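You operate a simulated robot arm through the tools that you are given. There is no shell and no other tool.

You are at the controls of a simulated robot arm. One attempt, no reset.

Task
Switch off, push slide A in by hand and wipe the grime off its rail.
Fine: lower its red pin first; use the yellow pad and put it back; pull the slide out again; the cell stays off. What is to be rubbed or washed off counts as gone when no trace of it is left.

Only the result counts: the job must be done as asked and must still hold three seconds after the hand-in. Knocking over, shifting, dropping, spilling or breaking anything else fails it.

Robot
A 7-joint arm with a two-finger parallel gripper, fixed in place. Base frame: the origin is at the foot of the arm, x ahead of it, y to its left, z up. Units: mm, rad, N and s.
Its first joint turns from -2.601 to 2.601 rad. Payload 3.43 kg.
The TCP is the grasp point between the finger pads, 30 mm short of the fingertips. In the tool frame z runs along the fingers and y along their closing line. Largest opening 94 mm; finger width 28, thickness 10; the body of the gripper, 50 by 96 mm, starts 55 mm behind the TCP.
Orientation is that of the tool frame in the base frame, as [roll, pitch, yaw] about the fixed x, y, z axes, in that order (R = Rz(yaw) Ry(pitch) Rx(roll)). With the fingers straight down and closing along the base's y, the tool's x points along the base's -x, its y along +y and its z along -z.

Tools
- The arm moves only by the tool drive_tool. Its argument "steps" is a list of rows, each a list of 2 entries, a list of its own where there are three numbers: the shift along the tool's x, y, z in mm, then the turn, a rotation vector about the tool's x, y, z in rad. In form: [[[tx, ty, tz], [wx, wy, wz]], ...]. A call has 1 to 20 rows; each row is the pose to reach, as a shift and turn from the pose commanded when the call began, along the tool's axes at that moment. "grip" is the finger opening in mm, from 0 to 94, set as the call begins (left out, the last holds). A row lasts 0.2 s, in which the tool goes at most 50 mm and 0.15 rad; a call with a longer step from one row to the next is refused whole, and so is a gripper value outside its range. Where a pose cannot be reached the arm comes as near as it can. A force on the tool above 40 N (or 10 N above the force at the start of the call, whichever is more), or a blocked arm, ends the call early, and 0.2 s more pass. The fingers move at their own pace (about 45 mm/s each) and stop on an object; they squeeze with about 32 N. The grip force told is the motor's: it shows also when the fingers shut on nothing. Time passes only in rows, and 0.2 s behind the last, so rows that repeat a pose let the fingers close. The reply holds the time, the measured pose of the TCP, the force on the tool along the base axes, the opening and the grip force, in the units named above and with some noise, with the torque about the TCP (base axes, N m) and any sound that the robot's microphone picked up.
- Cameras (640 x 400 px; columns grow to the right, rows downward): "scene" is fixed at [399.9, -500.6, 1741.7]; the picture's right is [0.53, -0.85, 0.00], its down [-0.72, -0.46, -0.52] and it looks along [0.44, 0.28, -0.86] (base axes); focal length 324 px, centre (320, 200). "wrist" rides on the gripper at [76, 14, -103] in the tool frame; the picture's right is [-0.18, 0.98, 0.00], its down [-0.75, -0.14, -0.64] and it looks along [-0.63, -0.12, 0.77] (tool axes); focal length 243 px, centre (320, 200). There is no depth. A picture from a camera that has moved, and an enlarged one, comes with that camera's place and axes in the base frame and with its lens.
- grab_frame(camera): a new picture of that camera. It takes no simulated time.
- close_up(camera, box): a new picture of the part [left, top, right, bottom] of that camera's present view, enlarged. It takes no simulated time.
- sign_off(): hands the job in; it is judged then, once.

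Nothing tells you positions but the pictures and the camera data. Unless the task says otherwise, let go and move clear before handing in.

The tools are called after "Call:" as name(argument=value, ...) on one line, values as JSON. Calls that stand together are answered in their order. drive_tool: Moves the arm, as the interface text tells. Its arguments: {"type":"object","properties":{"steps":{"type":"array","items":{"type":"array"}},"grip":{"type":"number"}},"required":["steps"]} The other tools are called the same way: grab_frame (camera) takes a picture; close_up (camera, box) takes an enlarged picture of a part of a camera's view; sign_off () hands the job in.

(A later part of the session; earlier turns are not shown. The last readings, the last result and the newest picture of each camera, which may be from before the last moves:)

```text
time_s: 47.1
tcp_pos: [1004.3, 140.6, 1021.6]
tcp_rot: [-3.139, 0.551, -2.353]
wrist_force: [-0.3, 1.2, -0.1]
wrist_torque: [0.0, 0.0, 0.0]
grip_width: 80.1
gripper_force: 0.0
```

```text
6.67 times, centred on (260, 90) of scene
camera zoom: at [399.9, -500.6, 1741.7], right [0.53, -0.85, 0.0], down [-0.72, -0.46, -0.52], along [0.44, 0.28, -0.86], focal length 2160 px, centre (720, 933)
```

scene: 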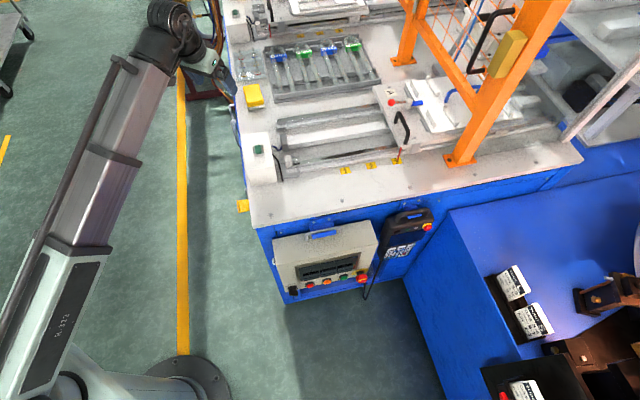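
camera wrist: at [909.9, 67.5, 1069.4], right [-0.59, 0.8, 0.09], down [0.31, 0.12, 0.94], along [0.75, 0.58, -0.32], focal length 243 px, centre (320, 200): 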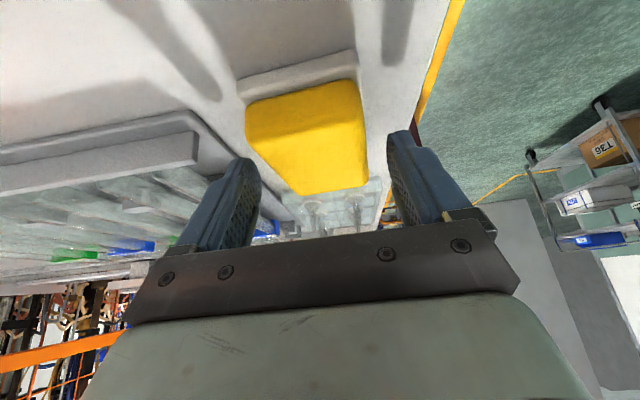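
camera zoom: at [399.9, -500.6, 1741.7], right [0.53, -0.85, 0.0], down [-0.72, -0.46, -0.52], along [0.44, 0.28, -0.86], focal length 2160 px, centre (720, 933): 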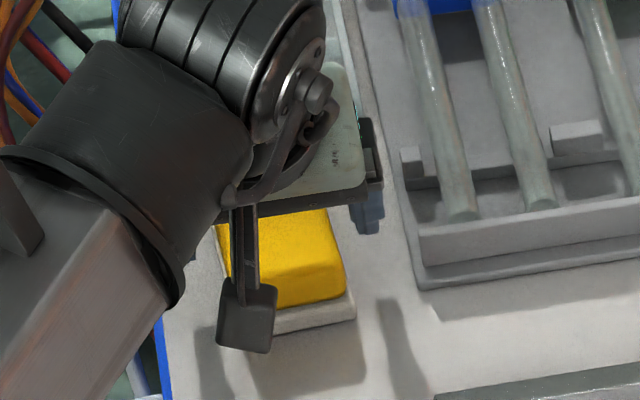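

The pad sits centred between the fingers and the dish rim is at z≈981. I'll go 7 mm lower and close on it.

Call:
drive_tool(steps=[[[2, 0, 3.5], [0, 0, 0]], [[3.7, 0, 6], [0, 0, 0]], [[3.7, 0, 6], [0, 0, 0]]])

Call:
drive_tool(steps=[[[0, 0, 0], [0, 0, 0]], [[0, 0, 0], [0, 0, 0]], [[0, 0, 0], [0, 0, 0]], [[0, 0, 0], [0, 0, 0]]], grip=30)

Call:
grab_frame(camera="wrist")

```text
time_s: 47.9
tcp_pos: [1004.2, 141.2, 1014.2]
tcp_rot: [-3.141, 0.551, -2.351]
wrist_force: [0.4, 0.2, 0.5]
wrist_torque: [-0.04, 0.04, 0.01]
grip_width: 80.1
gripper_force: 0.1
```

```text
time_s: 48.9
tcp_pos: [1003.5, 141.7, 1013.9]
tcp_rot: [-3.14, 0.551, -2.353]
wrist_force: [-0.2, 0.3, 0.1]
wrist_torque: [0.01, 0.08, 0.04]
grip_width: 59.8
gripper_force: 31.9
```

```text
taken
camera wrist: at [909.8, 68.2, 1062.7], right [-0.59, 0.81, 0.09], down [0.32, 0.12, 0.94], along [0.75, 0.58, -0.32], focal length 243 px, centre (320, 200)
```

wrist: 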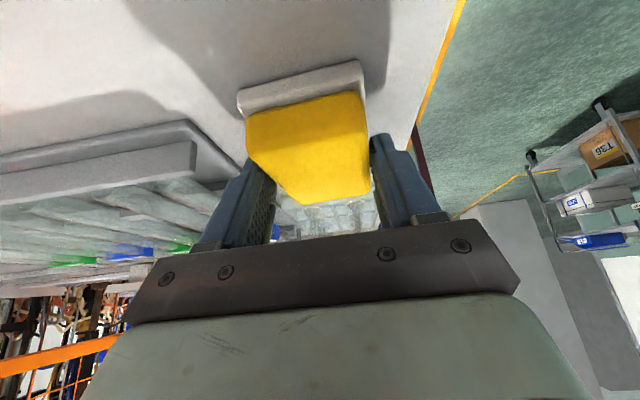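

The fingers hold the pad at 59.8 mm. I'll lift it straight up 90 mm, noting this pose for the return.

Call:
drive_tool(steps=[[[-5, 0, -8.5], [0, 0, 0]], [[-16, 0, -26], [0, 0, 0]], [[-31, 0, -51], [0, 0, 0]], [[-47.2, 0, -76.6], [0, 0, 0]], [[-47.2, 0, -76.6], [0, 0, 0]]])

Call:
grab_frame(camera="wrist")

Call:
close_up(camera="scene", box=[220, 50, 320, 125])

```text
time_s: 50.1
tcp_pos: [1003.3, 142.5, 1102.4]
tcp_rot: [-3.139, 0.55, -2.353]
wrist_force: [0.5, 0.4, -1.4]
wrist_torque: [0.01, 0.02, 0.01]
grip_width: 60.0
gripper_force: 32.4
```

```text
taken
camera wrist: at [909.3, 69.6, 1152.3], right [-0.59, 0.81, 0.09], down [0.32, 0.12, 0.94], along [0.75, 0.58, -0.32], focal length 243 px, centre (320, 200)
```

wrist: 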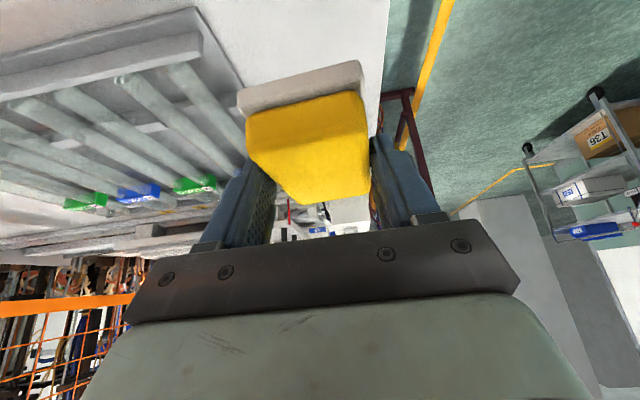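

```text
5.33 times, centred on (270, 88) of scene
camera zoom: at [399.9, -500.6, 1741.7], right [0.53, -0.85, 0.0], down [-0.72, -0.46, -0.52], along [0.44, 0.28, -0.86], focal length 1728 px, centre (587, 800)
```

zoom: 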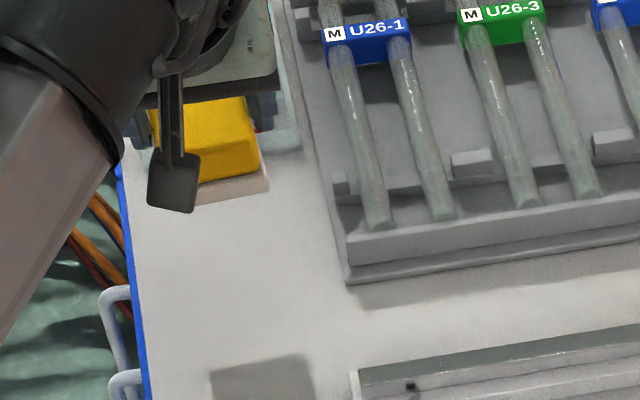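

The grey sole came up with the yellow body: it is one pad about 38 mm tall, with its bottom about 48 mm below the TCP. I'll carry it level over to the near end of the grime, above the front rail.

Call:
drive_tool(steps=[[[30, -20, -19], [0, 0, 0]], [[60, -39, -38], [0, 0, 0]], [[91, -59, -57], [0, 0, 0]], [[121, -78, -75], [0, 0, 0]], [[151, -98, -94], [0, 0, 0]], [[181, -117, -113], [0, 0, 0]], [[211, -137, -132], [0, 0, 0]], [[241, -156, -151], [0, 0, 0]], [[271.6, -175.7, -169.7], [0, 0, 0]], [[271.6, -175.7, -169.7], [0, 0, 0]]])

Call:
grab_frame(camera="wrist")

Call:
close_up(camera="scene", box=[260, 90, 420, 190])

```text
time_s: 52.3
tcp_pos: [903.5, -209.9, 1108.0]
tcp_rot: [-3.141, 0.55, -2.352]
wrist_force: [0.5, -0.3, -0.7]
wrist_torque: [0.01, 0.03, -0.01]
grip_width: 58.5
gripper_force: 31.6
```

```text
taken
camera wrist: at [809.6, -282.8, 1156.7], right [-0.59, 0.8, 0.09], down [0.32, 0.12, 0.94], along [0.75, 0.58, -0.32], focal length 243 px, centre (320, 200)
```

wrist: 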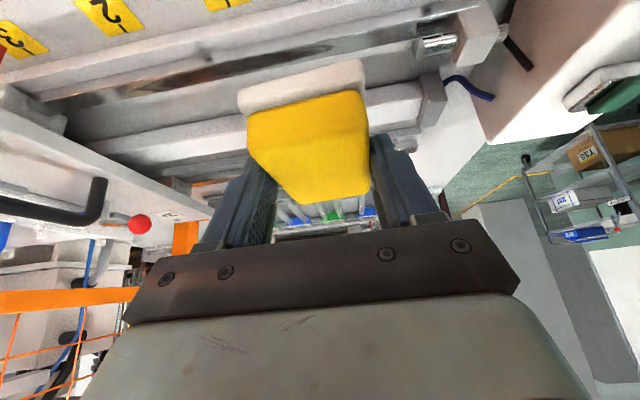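

```text
4.00 times, centred on (340, 140) of scene
camera zoom: at [399.9, -500.6, 1741.7], right [0.53, -0.85, 0.0], down [-0.72, -0.46, -0.52], along [0.44, 0.28, -0.86], focal length 1296 px, centre (240, 440)
```

zoom: 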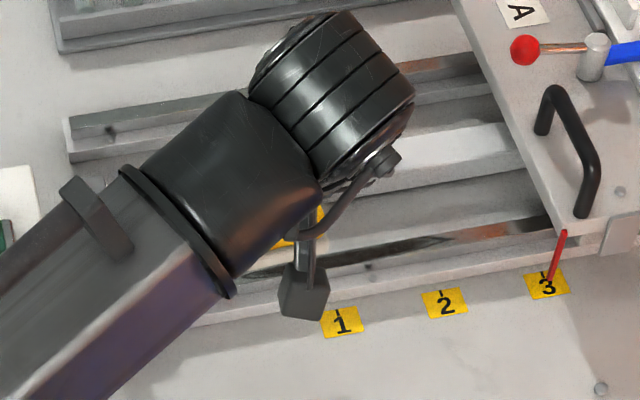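

The rail's grime tip triangulates again to e1≈770, e2≈504, so the pad is above the right spot. I'll descend to just above contact.

Call:
drive_tool(steps=[[[8, 0, 13], [0, 0, 0]], [[16, 0, 26], [0, 0, 0]], [[24, 0, 39], [0, 0, 0]], [[28.7, 0, 46.9], [0, 0, 0]], [[28.7, 0, 46.9], [0, 0, 0]]])

Call:
grab_frame(camera="wrist")

Call:
close_up(camera="scene", box=[270, 120, 370, 180])

```text
time_s: 53.5
tcp_pos: [902.3, -208.1, 1050.9]
tcp_rot: [-3.14, 0.55, -2.351]
wrist_force: [0.2, 0.7, -0.9]
wrist_torque: [-0.01, 0.01, 0.0]
grip_width: 58.4
gripper_force: 32.1
```

```text
taken
camera wrist: at [809.3, -281.8, 1100.0], right [-0.59, 0.8, 0.09], down [0.32, 0.12, 0.94], along [0.75, 0.58, -0.32], focal length 243 px, centre (320, 200)
```

wrist: 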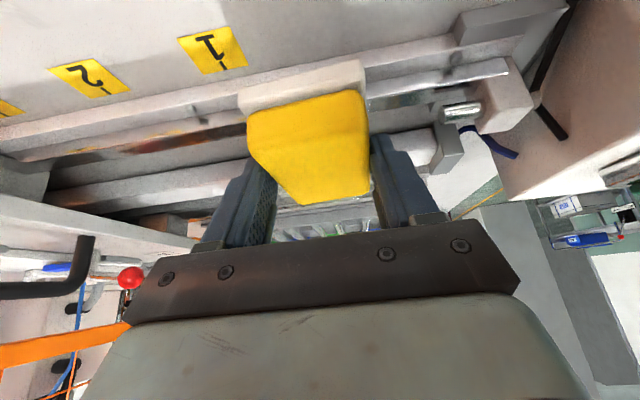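

```text
6.40 times, centred on (320, 150) of scene
camera zoom: at [399.9, -500.6, 1741.7], right [0.53, -0.85, 0.0], down [-0.72, -0.46, -0.52], along [0.44, 0.28, -0.86], focal length 2073 px, centre (320, 520)
```

zoom: 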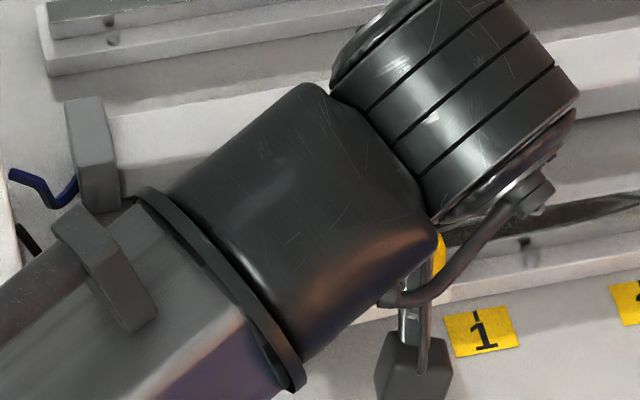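

Now I'll lower in 1 mm steps until the pad touches the rail.

Call:
drive_tool(steps=[[[0.52, 0, 0.85], [0, 0, 0]], [[1.05, 0, 1.7], [0, 0, 0]], [[1.57, 0, 2.56], [0, 0, 0]], [[2.1, 0, 3.4], [0, 0, 0]], [[2.6, 0, 4.26], [0, 0, 0]]])

```text
time_s: 54.7
tcp_pos: [902.8, -210.0, 1046.9]
tcp_rot: [-3.141, 0.55, -2.353]
wrist_force: [0.0, 0.0, -1.8]
wrist_torque: [-0.02, -0.01, -0.02]
grip_width: 58.3
gripper_force: 32.0
```

Call:
drive_tool(steps=[[[0.52, 0, 0.85], [0, 0, 0]], [[1.05, 0, 1.7], [0, 0, 0]], [[1.57, 0, 2.56], [0, 0, 0]]])

```text
time_s: 55.5
tcp_pos: [903.4, -208.5, 1042.9]
tcp_rot: [-3.14, 0.551, -2.351]
wrist_force: [0.2, -0.1, -2.0]
wrist_torque: [-0.05, 0.01, 0.02]
grip_width: 58.4
gripper_force: 32.3
```

Call:
drive_tool(steps=[[[0.52, 0, 0.85], [0, 0, 0]], [[1.05, 0, 1.7], [0, 0, 0]], [[1.57, 0, 2.56], [0, 0, 0]]])

Call:
grab_frame(camera="wrist")

```text
time_s: 56.3
tcp_pos: [903.1, -209.2, 1042.0]
tcp_rot: [-3.135, 0.554, -2.353]
wrist_force: [1.3, -2.9, 11.5]
wrist_torque: [0.02, 0.0, 0.03]
grip_width: 55.7
gripper_force: 29.9
```

```text
taken
camera wrist: at [808.5, -282.5, 1089.8], right [-0.59, 0.81, 0.09], down [0.31, 0.12, 0.94], along [0.75, 0.58, -0.32], focal length 243 px, centre (320, 200)
```

wrist: 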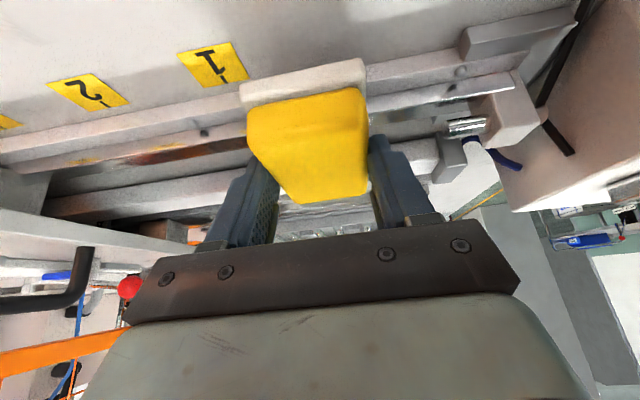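

Contact with about 12 N. I'll wipe along the rail toward the inner end.

Call:
drive_tool(steps=[[[0, -8, 0], [0, 0, 0]], [[0, -18, 0], [0, 0, 0]], [[0, -28, 0], [0, 0, 0]], [[0, -38, 0], [0, 0, 0]], [[0, -48, 0], [0, 0, 0]], [[0, -58, 0], [0, 0, 0]]])

Call:
grab_frame(camera="wrist")

```text
time_s: 57.7
tcp_pos: [943.3, -250.3, 1040.9]
tcp_rot: [-3.138, 0.553, -2.352]
wrist_force: [-10.0, 8.4, 18.6]
wrist_torque: [0.51, 0.37, 0.11]
grip_width: 55.4
gripper_force: 31.8
```

```text
taken
camera wrist: at [849.3, -324.1, 1089.9], right [-0.59, 0.81, 0.09], down [0.31, 0.12, 0.94], along [0.75, 0.58, -0.32], focal length 243 px, centre (320, 200)
```

wrist: 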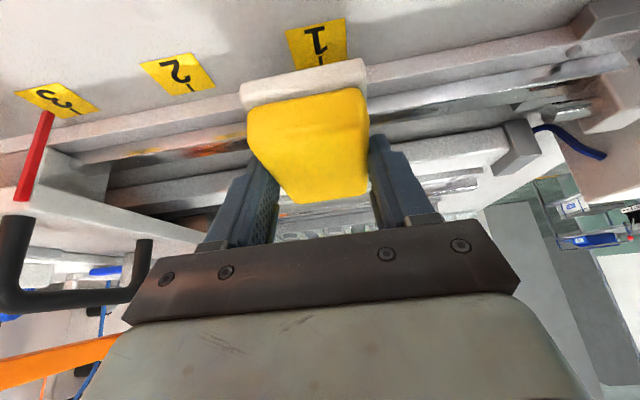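

Wiping works: friction about 13 N, and the pad is stable. I'll continue to the inner end, easing the pressure slightly.

Call:
drive_tool(steps=[[[-0.2, -8, -0.3], [0, 0, 0]], [[-0.2, -18, -0.3], [0, 0, 0]], [[-0.2, -28, -0.3], [0, 0, 0]], [[-0.2, -38, -0.3], [0, 0, 0]], [[-0.2, -48, -0.3], [0, 0, 0]], [[-0.2, -58, -0.3], [0, 0, 0]], [[-0.2, -68, -0.3], [0, 0, 0]], [[-0.2, -78, -0.3], [0, 0, 0]]])

Call:
grab_frame(camera="wrist")

Call:
close_up(camera="scene", box=[270, 110, 430, 190])

```text
time_s: 59.5
tcp_pos: [997.5, -304.8, 1041.7]
tcp_rot: [-3.14, 0.552, -2.353]
wrist_force: [-3.8, 2.7, 5.7]
wrist_torque: [0.17, 0.07, 0.07]
grip_width: 55.4
gripper_force: 32.2
```

```text
taken
camera wrist: at [904.3, -378.6, 1089.9], right [-0.59, 0.8, 0.09], down [0.31, 0.12, 0.94], along [0.75, 0.58, -0.32], focal length 243 px, centre (320, 200)
```

wrist: 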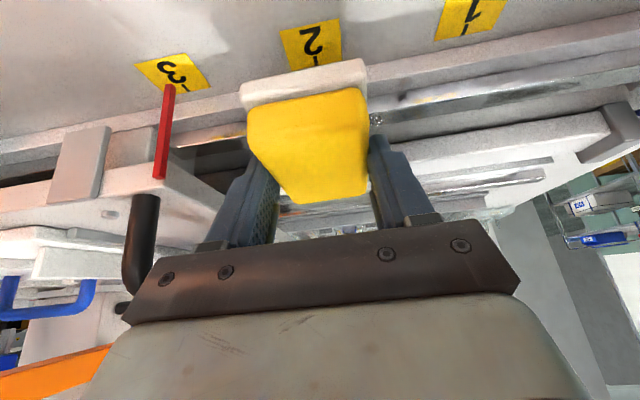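

```text
4.00 times, centred on (350, 150) of scene
camera zoom: at [399.9, -500.6, 1741.7], right [0.53, -0.85, 0.0], down [-0.72, -0.46, -0.52], along [0.44, 0.28, -0.86], focal length 1296 px, centre (200, 400)
```

zoom: 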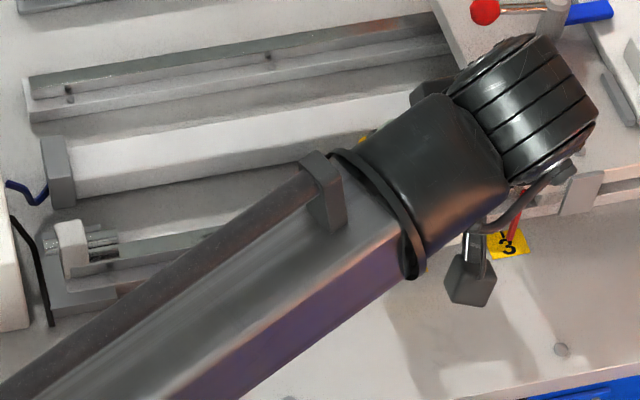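

The rail looks cleaner behind the pad. I'll press slightly more, finish the inner end, and wipe back and forth a few strokes.

Call:
drive_tool(steps=[[[0.3, 0, 0.5], [0, 0, 0]], [[0.4, -8, 0.65], [0, 0, 0]], [[0.4, 2, 0.65], [0, 0, 0]], [[0.4, 16, 0.65], [0, 0, 0]], [[0.4, 30, 0.65], [0, 0, 0]], [[0.4, 44, 0.65], [0, 0, 0]], [[0.4, 58, 0.65], [0, 0, 0]], [[0.4, 72, 0.65], [0, 0, 0]], [[0.4, 86, 0.65], [0, 0, 0]], [[0.4, 100, 0.65], [0, 0, 0]], [[0.4, 114, 0.65], [0, 0, 0]], [[0.4, 128, 0.65], [0, 0, 0]], [[0.4, 140, 0.65], [0, 0, 0]]])

Call:
grab_frame(camera="wrist")

```text
time_s: 61.5
tcp_pos: [944.5, -251.0, 1041.3]
tcp_rot: [-3.131, 0.553, -2.353]
wrist_force: [-1.9, -1.7, 7.4]
wrist_torque: [0.17, 0.28, 0.09]
grip_width: 55.4
gripper_force: 31.5
stopped in row 9: the force on the tool passed its limit at 41 N (the readings are from after the stop); the commanded pose is now the measured one
```

```text
taken
camera wrist: at [850.4, -323.4, 1089.4], right [-0.58, 0.81, 0.09], down [0.31, 0.12, 0.94], along [0.75, 0.58, -0.32], focal length 243 px, centre (320, 200)
```

wrist: 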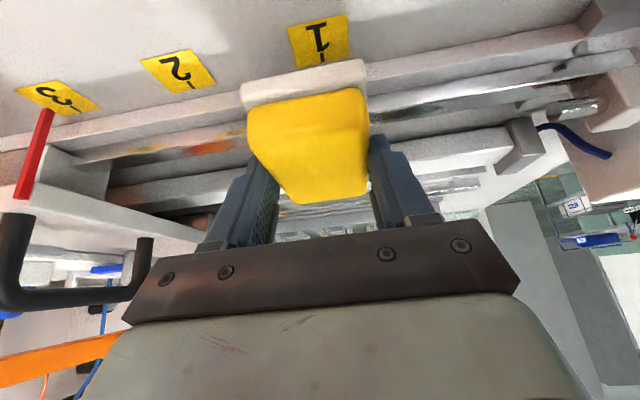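

Pressure built up mid-stroke and the motion stopped safely; it's now light again. I'll continue outward with a touch less pressure.

Call:
drive_tool(steps=[[[-0.1, 10, -0.2], [0, 0, 0]], [[-0.1, 22, -0.2], [0, 0, 0]], [[-0.1, 34, -0.2], [0, 0, 0]], [[-0.1, 46, -0.2], [0, 0, 0]], [[-0.1, 56, -0.2], [0, 0, 0]], [[-0.1, 64, -0.2], [0, 0, 0]]])

Call:
grab_frame(camera="wrist")

```text
time_s: 62.9
tcp_pos: [899.8, -205.5, 1042.0]
tcp_rot: [-3.13, 0.557, -2.354]
wrist_force: [8.9, -8.8, 18.1]
wrist_torque: [0.04, -0.12, -0.09]
grip_width: 55.5
gripper_force: 31.9
```

```text
taken
camera wrist: at [805.6, -278.9, 1089.1], right [-0.58, 0.81, 0.09], down [0.31, 0.12, 0.94], along [0.75, 0.58, -0.32], focal length 243 px, centre (320, 200)
```

wrist: 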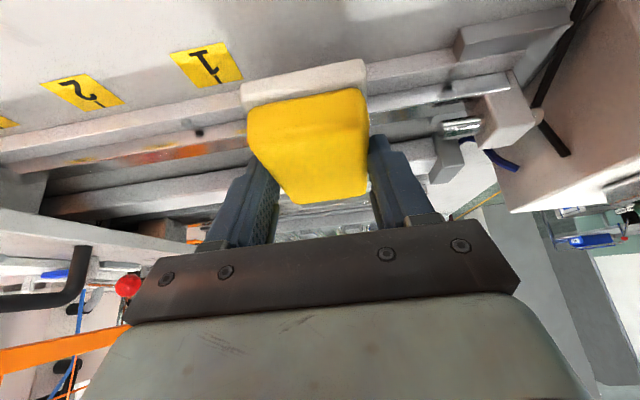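

Another full stroke: forward to the inner end, then back.

Call:
drive_tool(steps=[[[-0.1, -12, -0.15], [0, 0, 0]], [[-0.1, -24, -0.15], [0, 0, 0]], [[-0.1, -36, -0.15], [0, 0, 0]], [[-0.1, -48, -0.15], [0, 0, 0]], [[-0.1, -60, -0.15], [0, 0, 0]], [[-0.1, -72, -0.15], [0, 0, 0]], [[-0.1, -84, -0.15], [0, 0, 0]], [[-0.1, -96, -0.15], [0, 0, 0]], [[-0.1, -108, -0.15], [0, 0, 0]], [[-0.1, -120, -0.15], [0, 0, 0]], [[-0.1, -132, -0.15], [0, 0, 0]], [[-0.1, -142, -0.15], [0, 0, 0]], [[-0.1, -148, -0.15], [0, 0, 0]]])

Call:
grab_frame(camera="wrist")

```text
time_s: 65.7
tcp_pos: [1005.5, -310.7, 1040.9]
tcp_rot: [-3.135, 0.554, -2.354]
wrist_force: [-0.8, 1.4, -1.6]
wrist_torque: [0.01, 0.01, 0.01]
grip_width: 54.9
gripper_force: 32.3
```

```text
taken
camera wrist: at [910.9, -383.0, 1090.4], right [-0.58, 0.81, 0.09], down [0.31, 0.12, 0.94], along [0.75, 0.58, -0.32], focal length 243 px, centre (320, 200)
```

wrist: 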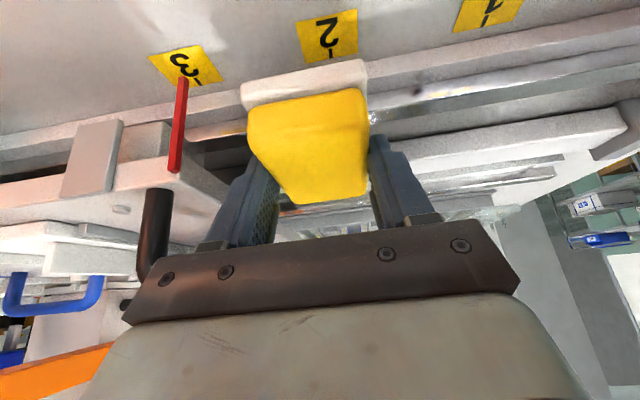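

The pad has lifted off slightly at this end. I'll lower until there's light contact and wipe back.

Call:
drive_tool(steps=[[[0.3, 0, 0.43], [0, 0, 0]], [[0.55, 0, 0.85], [0, 0, 0]], [[0.8, 0, 1.3], [0, 0, 0]]])

```text
time_s: 66.5
tcp_pos: [1005.6, -310.1, 1042.2]
tcp_rot: [-3.133, 0.557, -2.353]
wrist_force: [0.5, -0.2, 2.0]
wrist_torque: [0.09, 0.06, 0.03]
grip_width: 55.5
gripper_force: 32.1
```

Call:
drive_tool(steps=[[[0.3, 0, 0.5], [0, 0, 0]], [[0.3, 12, 0.5], [0, 0, 0]], [[0.3, 24, 0.5], [0, 0, 0]], [[0.3, 36, 0.5], [0, 0, 0]], [[0.3, 48, 0.5], [0, 0, 0]], [[0.3, 60, 0.5], [0, 0, 0]], [[0.3, 72, 0.5], [0, 0, 0]]])

Call:
drive_tool(steps=[[[-0.2, 12, -0.3], [0, 0, 0]], [[-0.2, 24, -0.3], [0, 0, 0]], [[-0.2, 36, -0.3], [0, 0, 0]], [[-0.2, 48, -0.3], [0, 0, 0]], [[-0.2, 60, -0.3], [0, 0, 0]], [[-0.2, 72, -0.3], [0, 0, 0]], [[-0.2, 77, -0.3], [0, 0, 0]]])

Call:
grab_frame(camera="wrist")

```text
time_s: 67.8
tcp_pos: [970.2, -273.7, 1042.1]
tcp_rot: [-3.127, 0.559, -2.352]
wrist_force: [-3.0, -1.8, 6.1]
wrist_torque: [0.06, 0.24, 0.1]
grip_width: 55.6
gripper_force: 32.3
stopped in row 6: the force on the tool passed its limit at 41 N (the readings are from after the stop); the commanded pose is now the measured one
```

```text
time_s: 69.4
tcp_pos: [916.9, -220.5, 1042.4]
tcp_rot: [-3.124, 0.56, -2.352]
wrist_force: [9.9, -13.1, 23.8]
wrist_torque: [0.01, 0.01, -0.01]
grip_width: 55.5
gripper_force: 31.6
```

```text
taken
camera wrist: at [820.9, -292.3, 1088.7], right [-0.58, 0.81, 0.08], down [0.3, 0.12, 0.95], along [0.76, 0.57, -0.31], focal length 243 px, centre (320, 200)
```

wrist: 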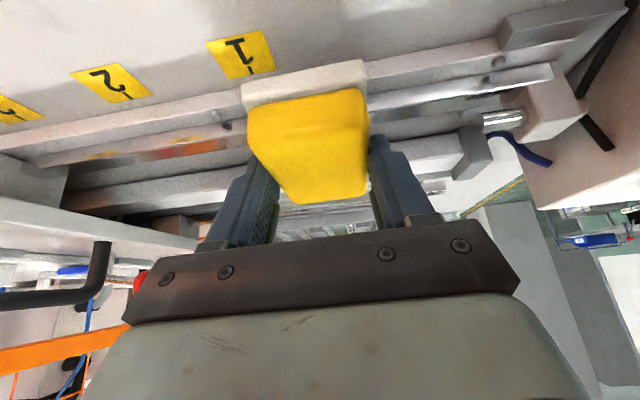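

Call:
drive_tool(steps=[[[-0.3, 10, -0.5], [0, 0, 0]], [[-0.3, 20, -0.5], [0, 0, 0]], [[-0.3, 26, -0.5], [0, 0, 0]], [[-0.3, 12, -0.5], [0, 0, 0]], [[-0.3, 24, -0.5], [0, 0, 0]]])

Call:
drive_tool(steps=[[[-5, 0, -8.5], [0, 0, 0]], [[-20, 0, -34], [0, 0, 0]], [[-40, 0, -65], [0, 0, 0]], [[-60, 30, -95], [0, 0, 0]], [[-70, 70, -110], [0, 0, 0]], [[-70, 110, -110], [0, 0, 0]], [[-70, 110, -110], [0, 0, 0]]])

Call:
grab_frame(camera="wrist")

Call:
close_up(camera="scene", box=[270, 110, 430, 190])

```text
time_s: 70.6
tcp_pos: [899.7, -203.4, 1042.0]
tcp_rot: [-3.121, 0.558, -2.355]
wrist_force: [15.4, -9.0, 20.9]
wrist_torque: [0.07, -0.28, -0.21]
grip_width: 55.4
gripper_force: 32.1
```

```text
time_s: 72.2
tcp_pos: [820.0, -118.8, 1170.2]
tcp_rot: [-3.124, 0.557, -2.352]
wrist_force: [-0.5, -0.6, -0.5]
wrist_torque: [-0.04, -0.05, -0.02]
grip_width: 55.3
gripper_force: 32.0
```

```text
taken
camera wrist: at [725.1, -192.3, 1216.5], right [-0.58, 0.81, 0.08], down [0.3, 0.12, 0.95], along [0.76, 0.57, -0.32], focal length 243 px, centre (320, 200)
```

wrist: 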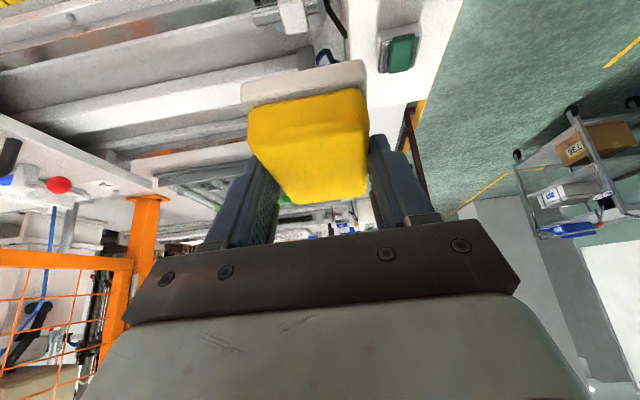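

```text
4.00 times, centred on (350, 150) of scene
camera zoom: at [399.9, -500.6, 1741.7], right [0.53, -0.85, 0.0], down [-0.72, -0.46, -0.52], along [0.44, 0.28, -0.86], focal length 1296 px, centre (200, 400)
```

zoom: 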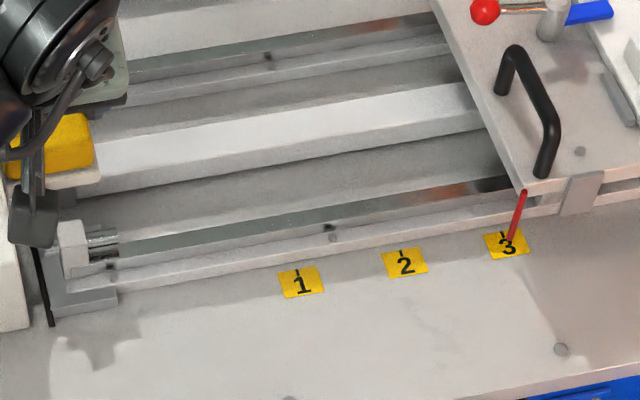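

The rail looks clean. I'll check closely from both cameras for any trace.

Call:
close_up(camera="scene", box=[295, 140, 365, 178])

Call:
close_up(camera="scene", box=[345, 135, 415, 173])

Call:
close_up(camera="wrist", box=[0, 0, 320, 120])

```text
9.14 times, centred on (330, 159) of scene
camera zoom: at [399.9, -500.6, 1741.7], right [0.53, -0.85, 0.0], down [-0.72, -0.46, -0.52], along [0.44, 0.28, -0.86], focal length 2962 px, centre (229, 575)
```

zoom: 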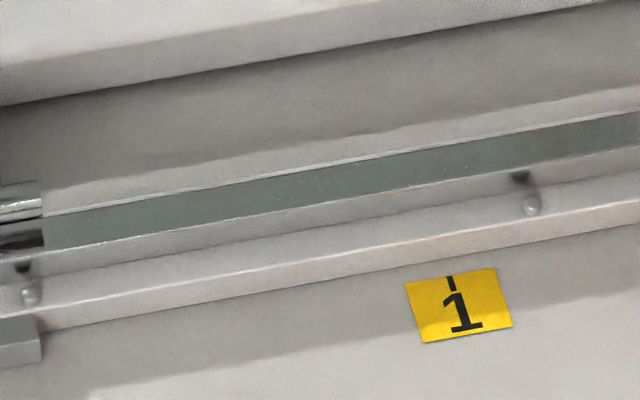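

```text
9.14 times, centred on (380, 154) of scene
camera zoom: at [399.9, -500.6, 1741.7], right [0.53, -0.85, 0.0], down [-0.72, -0.46, -0.52], along [0.44, 0.28, -0.86], focal length 2962 px, centre (-229, 621)
```

zoom: 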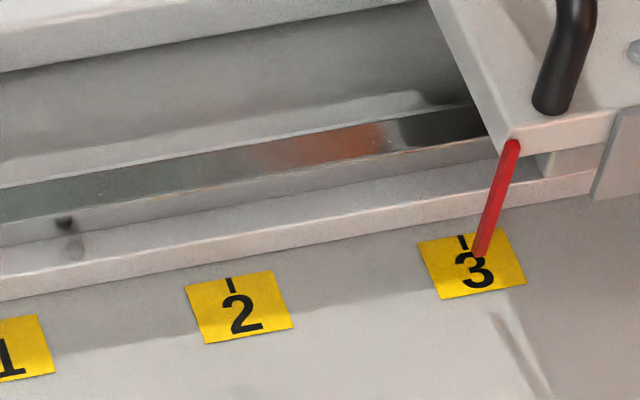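

```text
2.00 times, centred on (160, 60) of wrist
camera zoom: at [725.1, -192.3, 1216.5], right [-0.58, 0.81, 0.08], down [0.3, 0.12, 0.95], along [0.76, 0.57, -0.32], focal length 485 px, centre (640, 480)
```

zoom: 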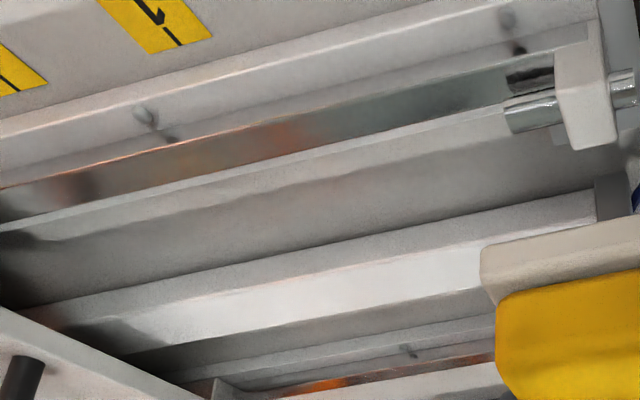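

No trace of grime is visible from either view. I'll carry the pad back above its original spot.

Call:
drive_tool(steps=[[[-33, 7, 22], [-0.002, 0.001, 0]], [[-65, 14, 43], [-0.004, 0.002, 0]], [[-98, 21, 65], [-0.006, 0.002, 0]], [[-131, 28, 87], [-0.008, 0.003, 0]], [[-163, 35, 109], [-0.01, 0.004, 0]], [[-196, 42, 130], [-0.012, 0.005, 0]], [[-229, 49, 152], [-0.014, 0.005, 0]], [[-261.5, 56, 173.8], [-0.016, 0.006, 0]], [[-244, 56.5, 202], [-0.016, 0.006, 0]], [[-226, 57, 230], [-0.016, 0.006, 0]], [[-208.6, 57.5, 258.7], [-0.016, 0.006, 0]], [[-208.6, 57.5, 258.7], [-0.016, 0.006, 0]]])

Call:
grab_frame(camera="wrist")

Call:
close_up(camera="scene", box=[220, 50, 320, 125])

```text
time_s: 74.8
tcp_pos: [1006.8, 137.3, 1061.3]
tcp_rot: [-3.141, 0.552, -2.354]
wrist_force: [0.9, 0.4, -0.6]
wrist_torque: [-0.03, -0.01, -0.02]
grip_width: 55.3
gripper_force: 31.7
```

```text
taken
camera wrist: at [912.4, 64.2, 1108.2], right [-0.59, 0.8, 0.1], down [0.32, 0.12, 0.94], along [0.75, 0.58, -0.32], focal length 243 px, centre (320, 200)
```

wrist: 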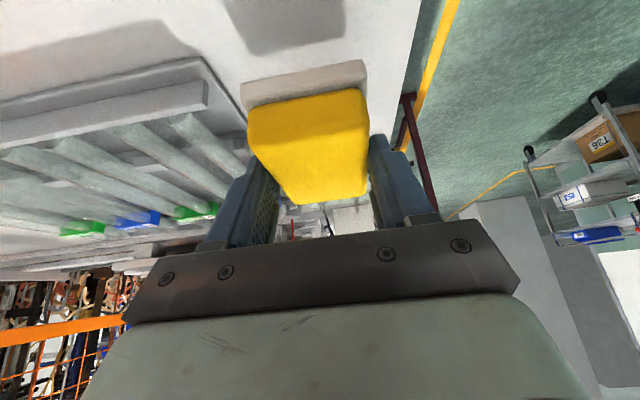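

```text
5.33 times, centred on (270, 88) of scene
camera zoom: at [399.9, -500.6, 1741.7], right [0.53, -0.85, 0.0], down [-0.72, -0.46, -0.52], along [0.44, 0.28, -0.86], focal length 1728 px, centre (587, 800)
```

zoom: 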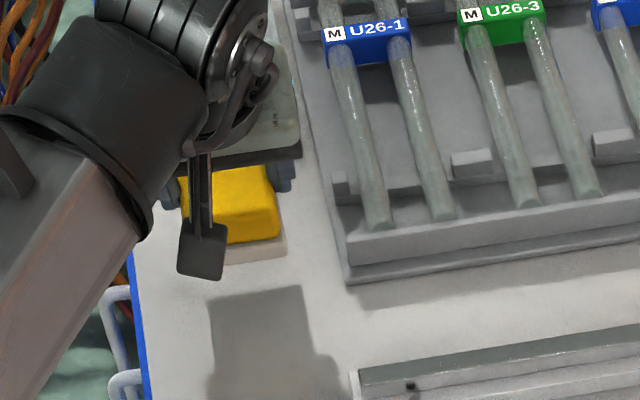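

I'm about 5 mm off sideways; I'll correct that and descend to just above the table.

Call:
drive_tool(steps=[[[0, 5.4, 0], [0, 0, 0]], [[6, 5.4, 10], [0, 0, 0]], [[13, 5.4, 21], [0, 0, 0]], [[19, 5.4, 31], [0, 0, 0]], [[22.5, 5.4, 36.6], [0, 0, 0]], [[22.5, 5.4, 36.6], [0, 0, 0]]])

Call:
drive_tool(steps=[[[0.52, 0, 0.85], [0, 0, 0]], [[1.05, 0, 1.7], [0, 0, 0]], [[1.57, 0, 2.56], [0, 0, 0]]])

```text
time_s: 76.2
tcp_pos: [999.6, 144.0, 1016.5]
tcp_rot: [3.141, 0.552, -2.353]
wrist_force: [-1.4, -0.6, 2.5]
wrist_torque: [-0.2, 0.04, -0.01]
grip_width: 55.4
gripper_force: 32.1
```

```text
time_s: 77.0
tcp_pos: [1000.1, 142.9, 1017.0]
tcp_rot: [-3.14, 0.556, -2.354]
wrist_force: [0.4, -3.3, 31.8]
wrist_torque: [-0.89, 0.79, 0.07]
grip_width: 55.3
gripper_force: 31.9
```

The pad is already touching at z≈1017, 3 mm higher than when picked. I'll ease the force and look.

Call:
drive_tool(steps=[[[-0.8, 0, -1.3], [0, 0, 0]], [[-0.8, 0, -1.3], [0, 0, 0]]])

Call:
grab_frame(camera="wrist")

Call:
close_up(camera="wrist", box=[220, 40, 400, 140])

Call:
close_up(camera="scene", box=[230, 75, 280, 115])

```text
time_s: 77.6
tcp_pos: [1001.5, 143.0, 1015.8]
tcp_rot: [-3.141, 0.552, -2.352]
wrist_force: [4.0, -2.3, 30.6]
wrist_torque: [-0.83, 0.55, 0.12]
grip_width: 55.3
gripper_force: 31.6
```

```text
taken
camera wrist: at [906.9, 69.7, 1064.6], right [-0.59, 0.8, 0.1], down [0.31, 0.12, 0.94], along [0.75, 0.58, -0.32], focal length 243 px, centre (320, 200)
```

wrist: 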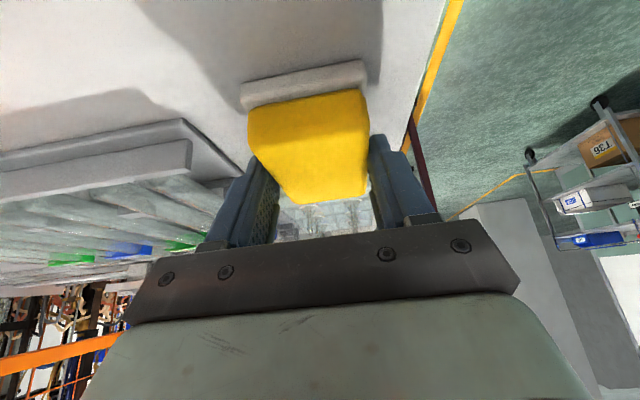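

```text
3.56 times, centred on (310, 90) of wrist
camera zoom: at [906.9, 69.7, 1064.6], right [-0.59, 0.8, 0.1], down [0.31, 0.12, 0.94], along [0.75, 0.58, -0.32], focal length 863 px, centre (356, 591)
```

zoom: 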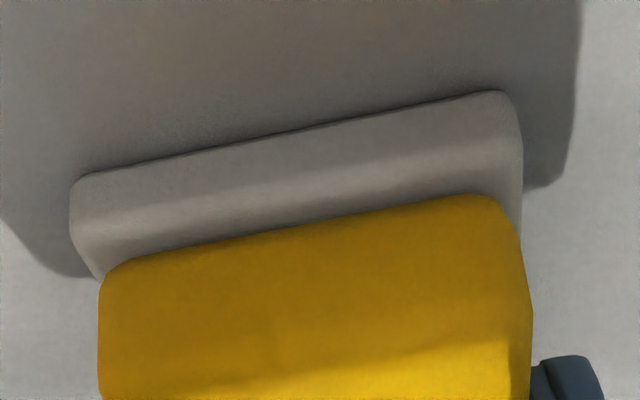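

```text
10.00 times, centred on (255, 95) of scene
camera zoom: at [399.9, -500.6, 1741.7], right [0.53, -0.85, 0.0], down [-0.72, -0.46, -0.52], along [0.44, 0.28, -0.86], focal length 3239 px, centre (970, 1250)
```

zoom: 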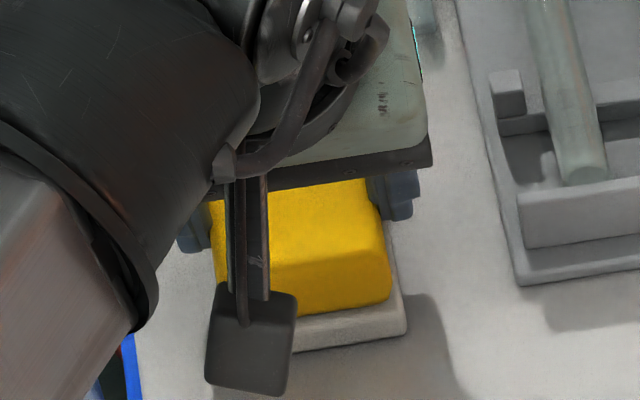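

The pad is about 5 mm left of where it first lay. I'll lift a little, shift it by that much, and set it down again gently.

Call:
drive_tool(steps=[[[-2.6, 0, -4.2], [0, 0, 0]], [[-5.2, 0, -8.5], [0, 0, 0]], [[-6.9, -5.3, -7.5], [0, 0, 0]], [[-4.3, -5.3, -3.2], [0, 0, 0]], [[-4.3, -5.3, -3.2], [0, 0, 0]]])

Call:
drive_tool(steps=[[[0.3, 0, 0.43], [0, 0, 0]], [[0.55, 0, 0.85], [0, 0, 0]]])

```text
time_s: 78.8
tcp_pos: [1005.9, 141.0, 1019.7]
tcp_rot: [3.139, 0.553, -2.355]
wrist_force: [0.0, 0.9, -1.1]
wrist_torque: [0.0, 0.06, 0.01]
grip_width: 55.5
gripper_force: 32.3
```

```text
time_s: 79.4
tcp_pos: [1006.1, 140.0, 1019.2]
tcp_rot: [3.139, 0.552, -2.354]
wrist_force: [-0.6, 0.4, -0.5]
wrist_torque: [-0.01, 0.01, 0.03]
grip_width: 55.4
gripper_force: 31.8
```

Call:
drive_tool(steps=[[[0.55, 0, 0.85], [0, 0, 0]], [[1.05, 0, 1.7], [0, 0, 0]]])

```text
time_s: 80.0
tcp_pos: [1006.0, 141.4, 1016.7]
tcp_rot: [3.139, 0.551, -2.354]
wrist_force: [-0.1, -0.4, -1.0]
wrist_torque: [-0.01, 0.0, 0.03]
grip_width: 55.3
gripper_force: 31.8
```

Call:
drive_tool(steps=[[[0.3, 0, 0.43], [0, 0, 0]], [[0.55, 0, 0.85], [0, 0, 0]]])

```text
time_s: 80.6
tcp_pos: [1006.3, 140.2, 1016.2]
tcp_rot: [3.141, 0.553, -2.353]
wrist_force: [-0.2, -2.2, 5.9]
wrist_torque: [-0.32, 0.16, 0.08]
grip_width: 55.6
gripper_force: 32.2
```

Light contact. I'll settle half a millimetre more and release.

Call:
drive_tool(steps=[[[0.3, 0, 0.5], [0, 0, 0]], [[0.3, 0, 0.5], [0, 0, 0]]])

Call:
drive_tool(steps=[[[0.3, 0, 0.5], [0, 0, 0]], [[0.3, 0, 0.5], [0, 0, 0]], [[0.3, 0, 0.5], [0, 0, 0]]], grip=80)

Call:
grab_frame(camera="wrist")

Call:
close_up(camera="scene", box=[235, 75, 285, 115])

```text
time_s: 81.2
tcp_pos: [1005.9, 141.0, 1017.5]
tcp_rot: [3.141, 0.555, -2.352]
wrist_force: [2.1, -1.8, 13.6]
wrist_torque: [-0.48, 0.31, 0.06]
grip_width: 55.5
gripper_force: 32.1
```

```text
time_s: 82.0
tcp_pos: [1005.8, 140.6, 1013.5]
tcp_rot: [3.14, 0.552, -2.354]
wrist_force: [0.7, 1.4, 2.1]
wrist_torque: [-0.12, -0.12, 0.06]
grip_width: 79.9
gripper_force: 0.3
```

```text
taken
camera wrist: at [912.3, 67.1, 1063.0], right [-0.59, 0.8, 0.1], down [0.32, 0.12, 0.94], along [0.75, 0.58, -0.32], focal length 243 px, centre (320, 200)
```

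wrist: 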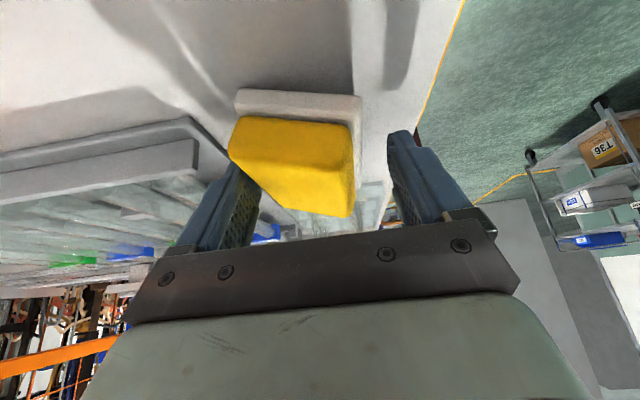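

```text
10.00 times, centred on (260, 95) of scene
camera zoom: at [399.9, -500.6, 1741.7], right [0.53, -0.85, 0.0], down [-0.72, -0.46, -0.52], along [0.44, 0.28, -0.86], focal length 3239 px, centre (920, 1250)
```

zoom: 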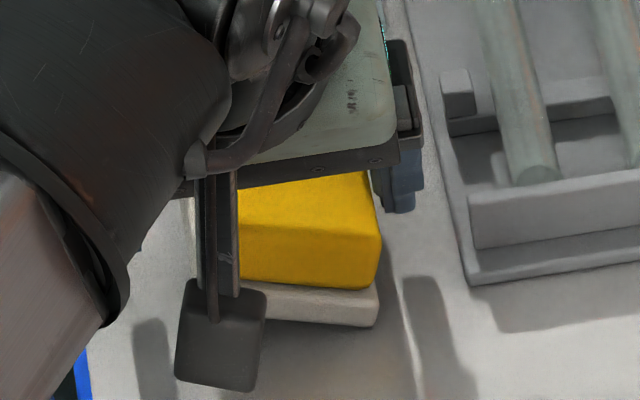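

On release the pad turned a little and rests against one finger. I'll look closely before squaring it up again.

Call:
close_up(camera="wrist", box=[200, 70, 420, 230])

```text
2.50 times, centred on (310, 150) of wrist
camera zoom: at [912.3, 67.1, 1063.0], right [-0.59, 0.8, 0.1], down [0.32, 0.12, 0.94], along [0.75, 0.58, -0.32], focal length 606 px, centre (345, 325)
```

zoom: 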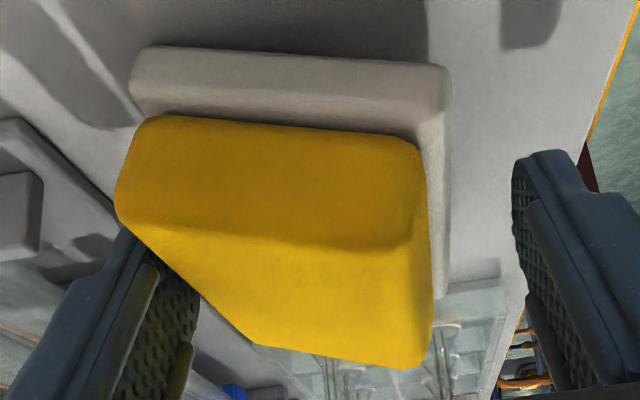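

The fingertips caught the pad's wider sole while opening, turning it about 20°. I'll raise 6 mm clear of the sole and close again so the parallel fingers square it.

Call:
drive_tool(steps=[[[-1.6, 0, -2.6], [0, 0, 0]], [[-3.4, 0, -5.5], [0, 0, 0]], [[-3.4, 0, -5.5], [0, 0, 0]]])

Call:
drive_tool(steps=[[[0, 0, 0], [0, 0, 0]], [[0, 0, 0], [0, 0, 0]], [[0, 0, 0], [0, 0, 0]], [[0, 0, 0], [0, 0, 0]]], grip=40)

Call:
close_up(camera="wrist", box=[200, 70, 420, 230])

```text
time_s: 82.8
tcp_pos: [1005.9, 141.1, 1021.4]
tcp_rot: [3.14, 0.552, -2.354]
wrist_force: [0.8, 1.1, 0.6]
wrist_torque: [-0.01, 0.02, -0.03]
grip_width: 79.7
gripper_force: 0.0
```

```text
time_s: 83.8
tcp_pos: [1007.4, 139.9, 1019.9]
tcp_rot: [3.14, 0.552, -2.352]
wrist_force: [-0.3, -0.3, -0.4]
wrist_torque: [0.0, -0.01, 0.04]
grip_width: 55.4
gripper_force: 31.8
```

```text
2.50 times, centred on (310, 150) of wrist
camera zoom: at [912.2, 66.8, 1069.2], right [-0.59, 0.8, 0.1], down [0.32, 0.12, 0.94], along [0.75, 0.58, -0.32], focal length 606 px, centre (345, 325)
```

zoom: 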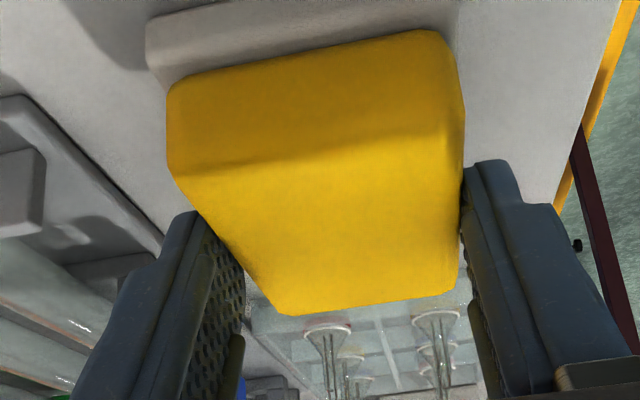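

Squared again. I'll compare its position with the original picture.

Call:
close_up(camera="scene", box=[235, 75, 285, 115])

Call:
close_up(camera="wrist", box=[200, 30, 420, 190])

```text
10.00 times, centred on (260, 95) of scene
camera zoom: at [399.9, -500.6, 1741.7], right [0.53, -0.85, 0.0], down [-0.72, -0.46, -0.52], along [0.44, 0.28, -0.86], focal length 3239 px, centre (920, 1250)
```

zoom: 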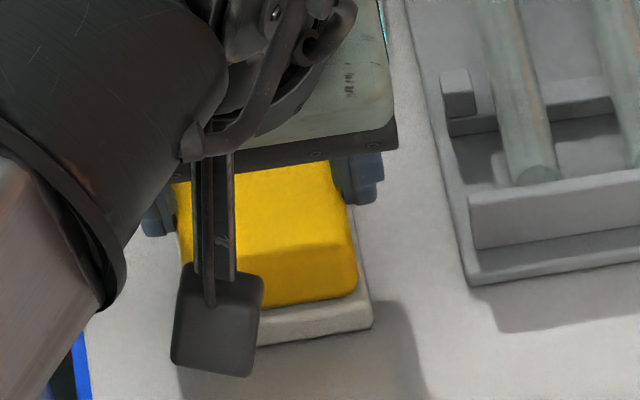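

```text
2.50 times, centred on (310, 110) of wrist
camera zoom: at [912.2, 66.8, 1069.2], right [-0.59, 0.8, 0.1], down [0.32, 0.12, 0.94], along [0.75, 0.58, -0.32], focal length 606 px, centre (345, 425)
```

zoom: 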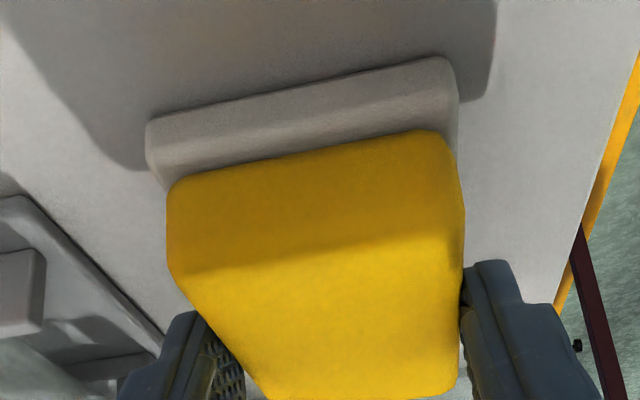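

The pad's corner now sits at the same pixel as at the start. I'll open with no load and go straight up.

Call:
drive_tool(steps=[[[0, 0, 0], [0, 0, 0]], [[0, 0, 0], [0, 0, 0]], [[-0.5, 0, -0.9], [0, 0, 0]]], grip=80)

Call:
drive_tool(steps=[[[-10, 0, -17], [0, 0, 0]], [[-25, 0, -42], [0, 0, 0]], [[-42, 0, -70], [0, 0, 0]], [[-62, 0, -102], [0, 0, 0]], [[-62, 0, -102], [0, 0, 0]]])

Call:
grab_frame(camera="wrist")

Call:
close_up(camera="scene", box=[235, 75, 285, 115])

```text
time_s: 84.6
tcp_pos: [1005.8, 140.4, 1021.8]
tcp_rot: [3.14, 0.552, -2.354]
wrist_force: [-0.6, 1.7, -0.7]
wrist_torque: [0.01, 0.05, 0.01]
grip_width: 80.1
gripper_force: 0.1
```

```text
time_s: 85.8
tcp_pos: [1004.6, 140.3, 1141.0]
tcp_rot: [3.14, 0.553, -2.352]
wrist_force: [0.1, 0.5, -0.6]
wrist_torque: [0.0, -0.01, -0.01]
grip_width: 79.7
gripper_force: 0.1
```

```text
taken
camera wrist: at [911.2, 67.3, 1189.3], right [-0.59, 0.8, 0.1], down [0.32, 0.12, 0.94], along [0.75, 0.58, -0.32], focal length 243 px, centre (320, 200)
```

wrist: 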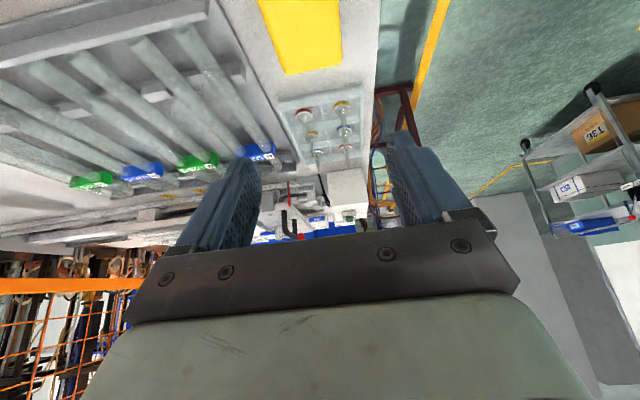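

```text
10.00 times, centred on (260, 95) of scene
camera zoom: at [399.9, -500.6, 1741.7], right [0.53, -0.85, 0.0], down [-0.72, -0.46, -0.52], along [0.44, 0.28, -0.86], focal length 3239 px, centre (920, 1250)
```

zoom: 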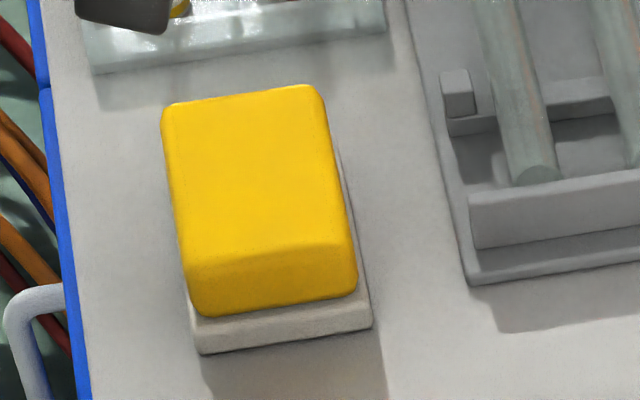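

The pad is back in its place, upright. Now I'll return to the slide's handle, using the same pose I backed out to before.

Call:
drive_tool(steps=[[[23, -31, -19], [0.068, 0.053, -0.019]], [[46, -62, -39], [0.137, 0.106, -0.038]], [[69, -93, -58], [0.205, 0.159, -0.057]], [[91, -124, -77], [0.273, 0.212, -0.076]], [[114, -155, -96], [0.341, 0.266, -0.095]], [[137, -186, -116], [0.41, 0.319, -0.114]], [[160, -217, -135], [0.478, 0.372, -0.133]], [[183, -248, -154], [0.546, 0.425, -0.152]], [[206, -279, -174], [0.614, 0.478, -0.172]], [[228.4, -310, -193], [0.6827, 0.531, -0.1906]], [[228.4, -310, -193], [0.6827, 0.531, -0.1906]]], grip=40)

Call:
grab_frame(camera="wrist")

Call:
grab_frame(camera="scene")

```text
time_s: 88.2
tcp_pos: [1019.3, -288.8, 1185.3]
tcp_rot: [-2.442, -0.002, -2.357]
wrist_force: [0.4, -0.4, -0.9]
wrist_torque: [0.01, 0.02, -0.04]
grip_width: 40.1
gripper_force: 0.0
```

```text
taken
camera wrist: at [910.9, -287.2, 1255.6], right [-0.4, 0.66, -0.63], down [0.32, 0.75, 0.58], along [0.86, 0.03, -0.51], focal length 243 px, centre (320, 200)
```

wrist: 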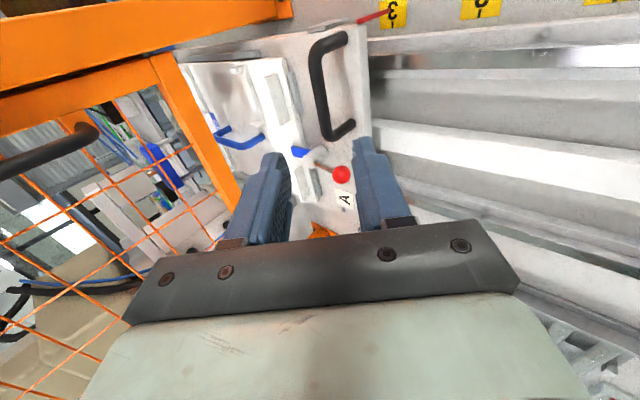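

```text
taken
```

scene: 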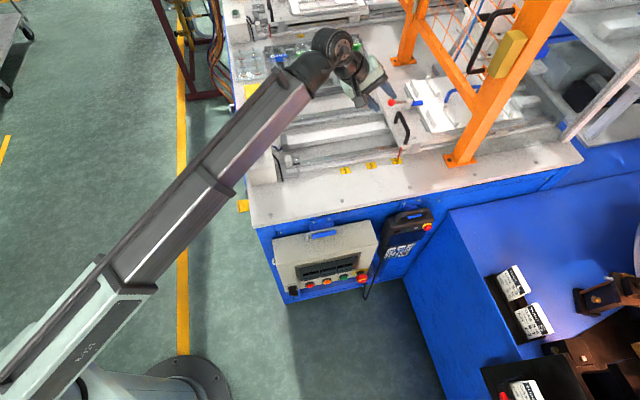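

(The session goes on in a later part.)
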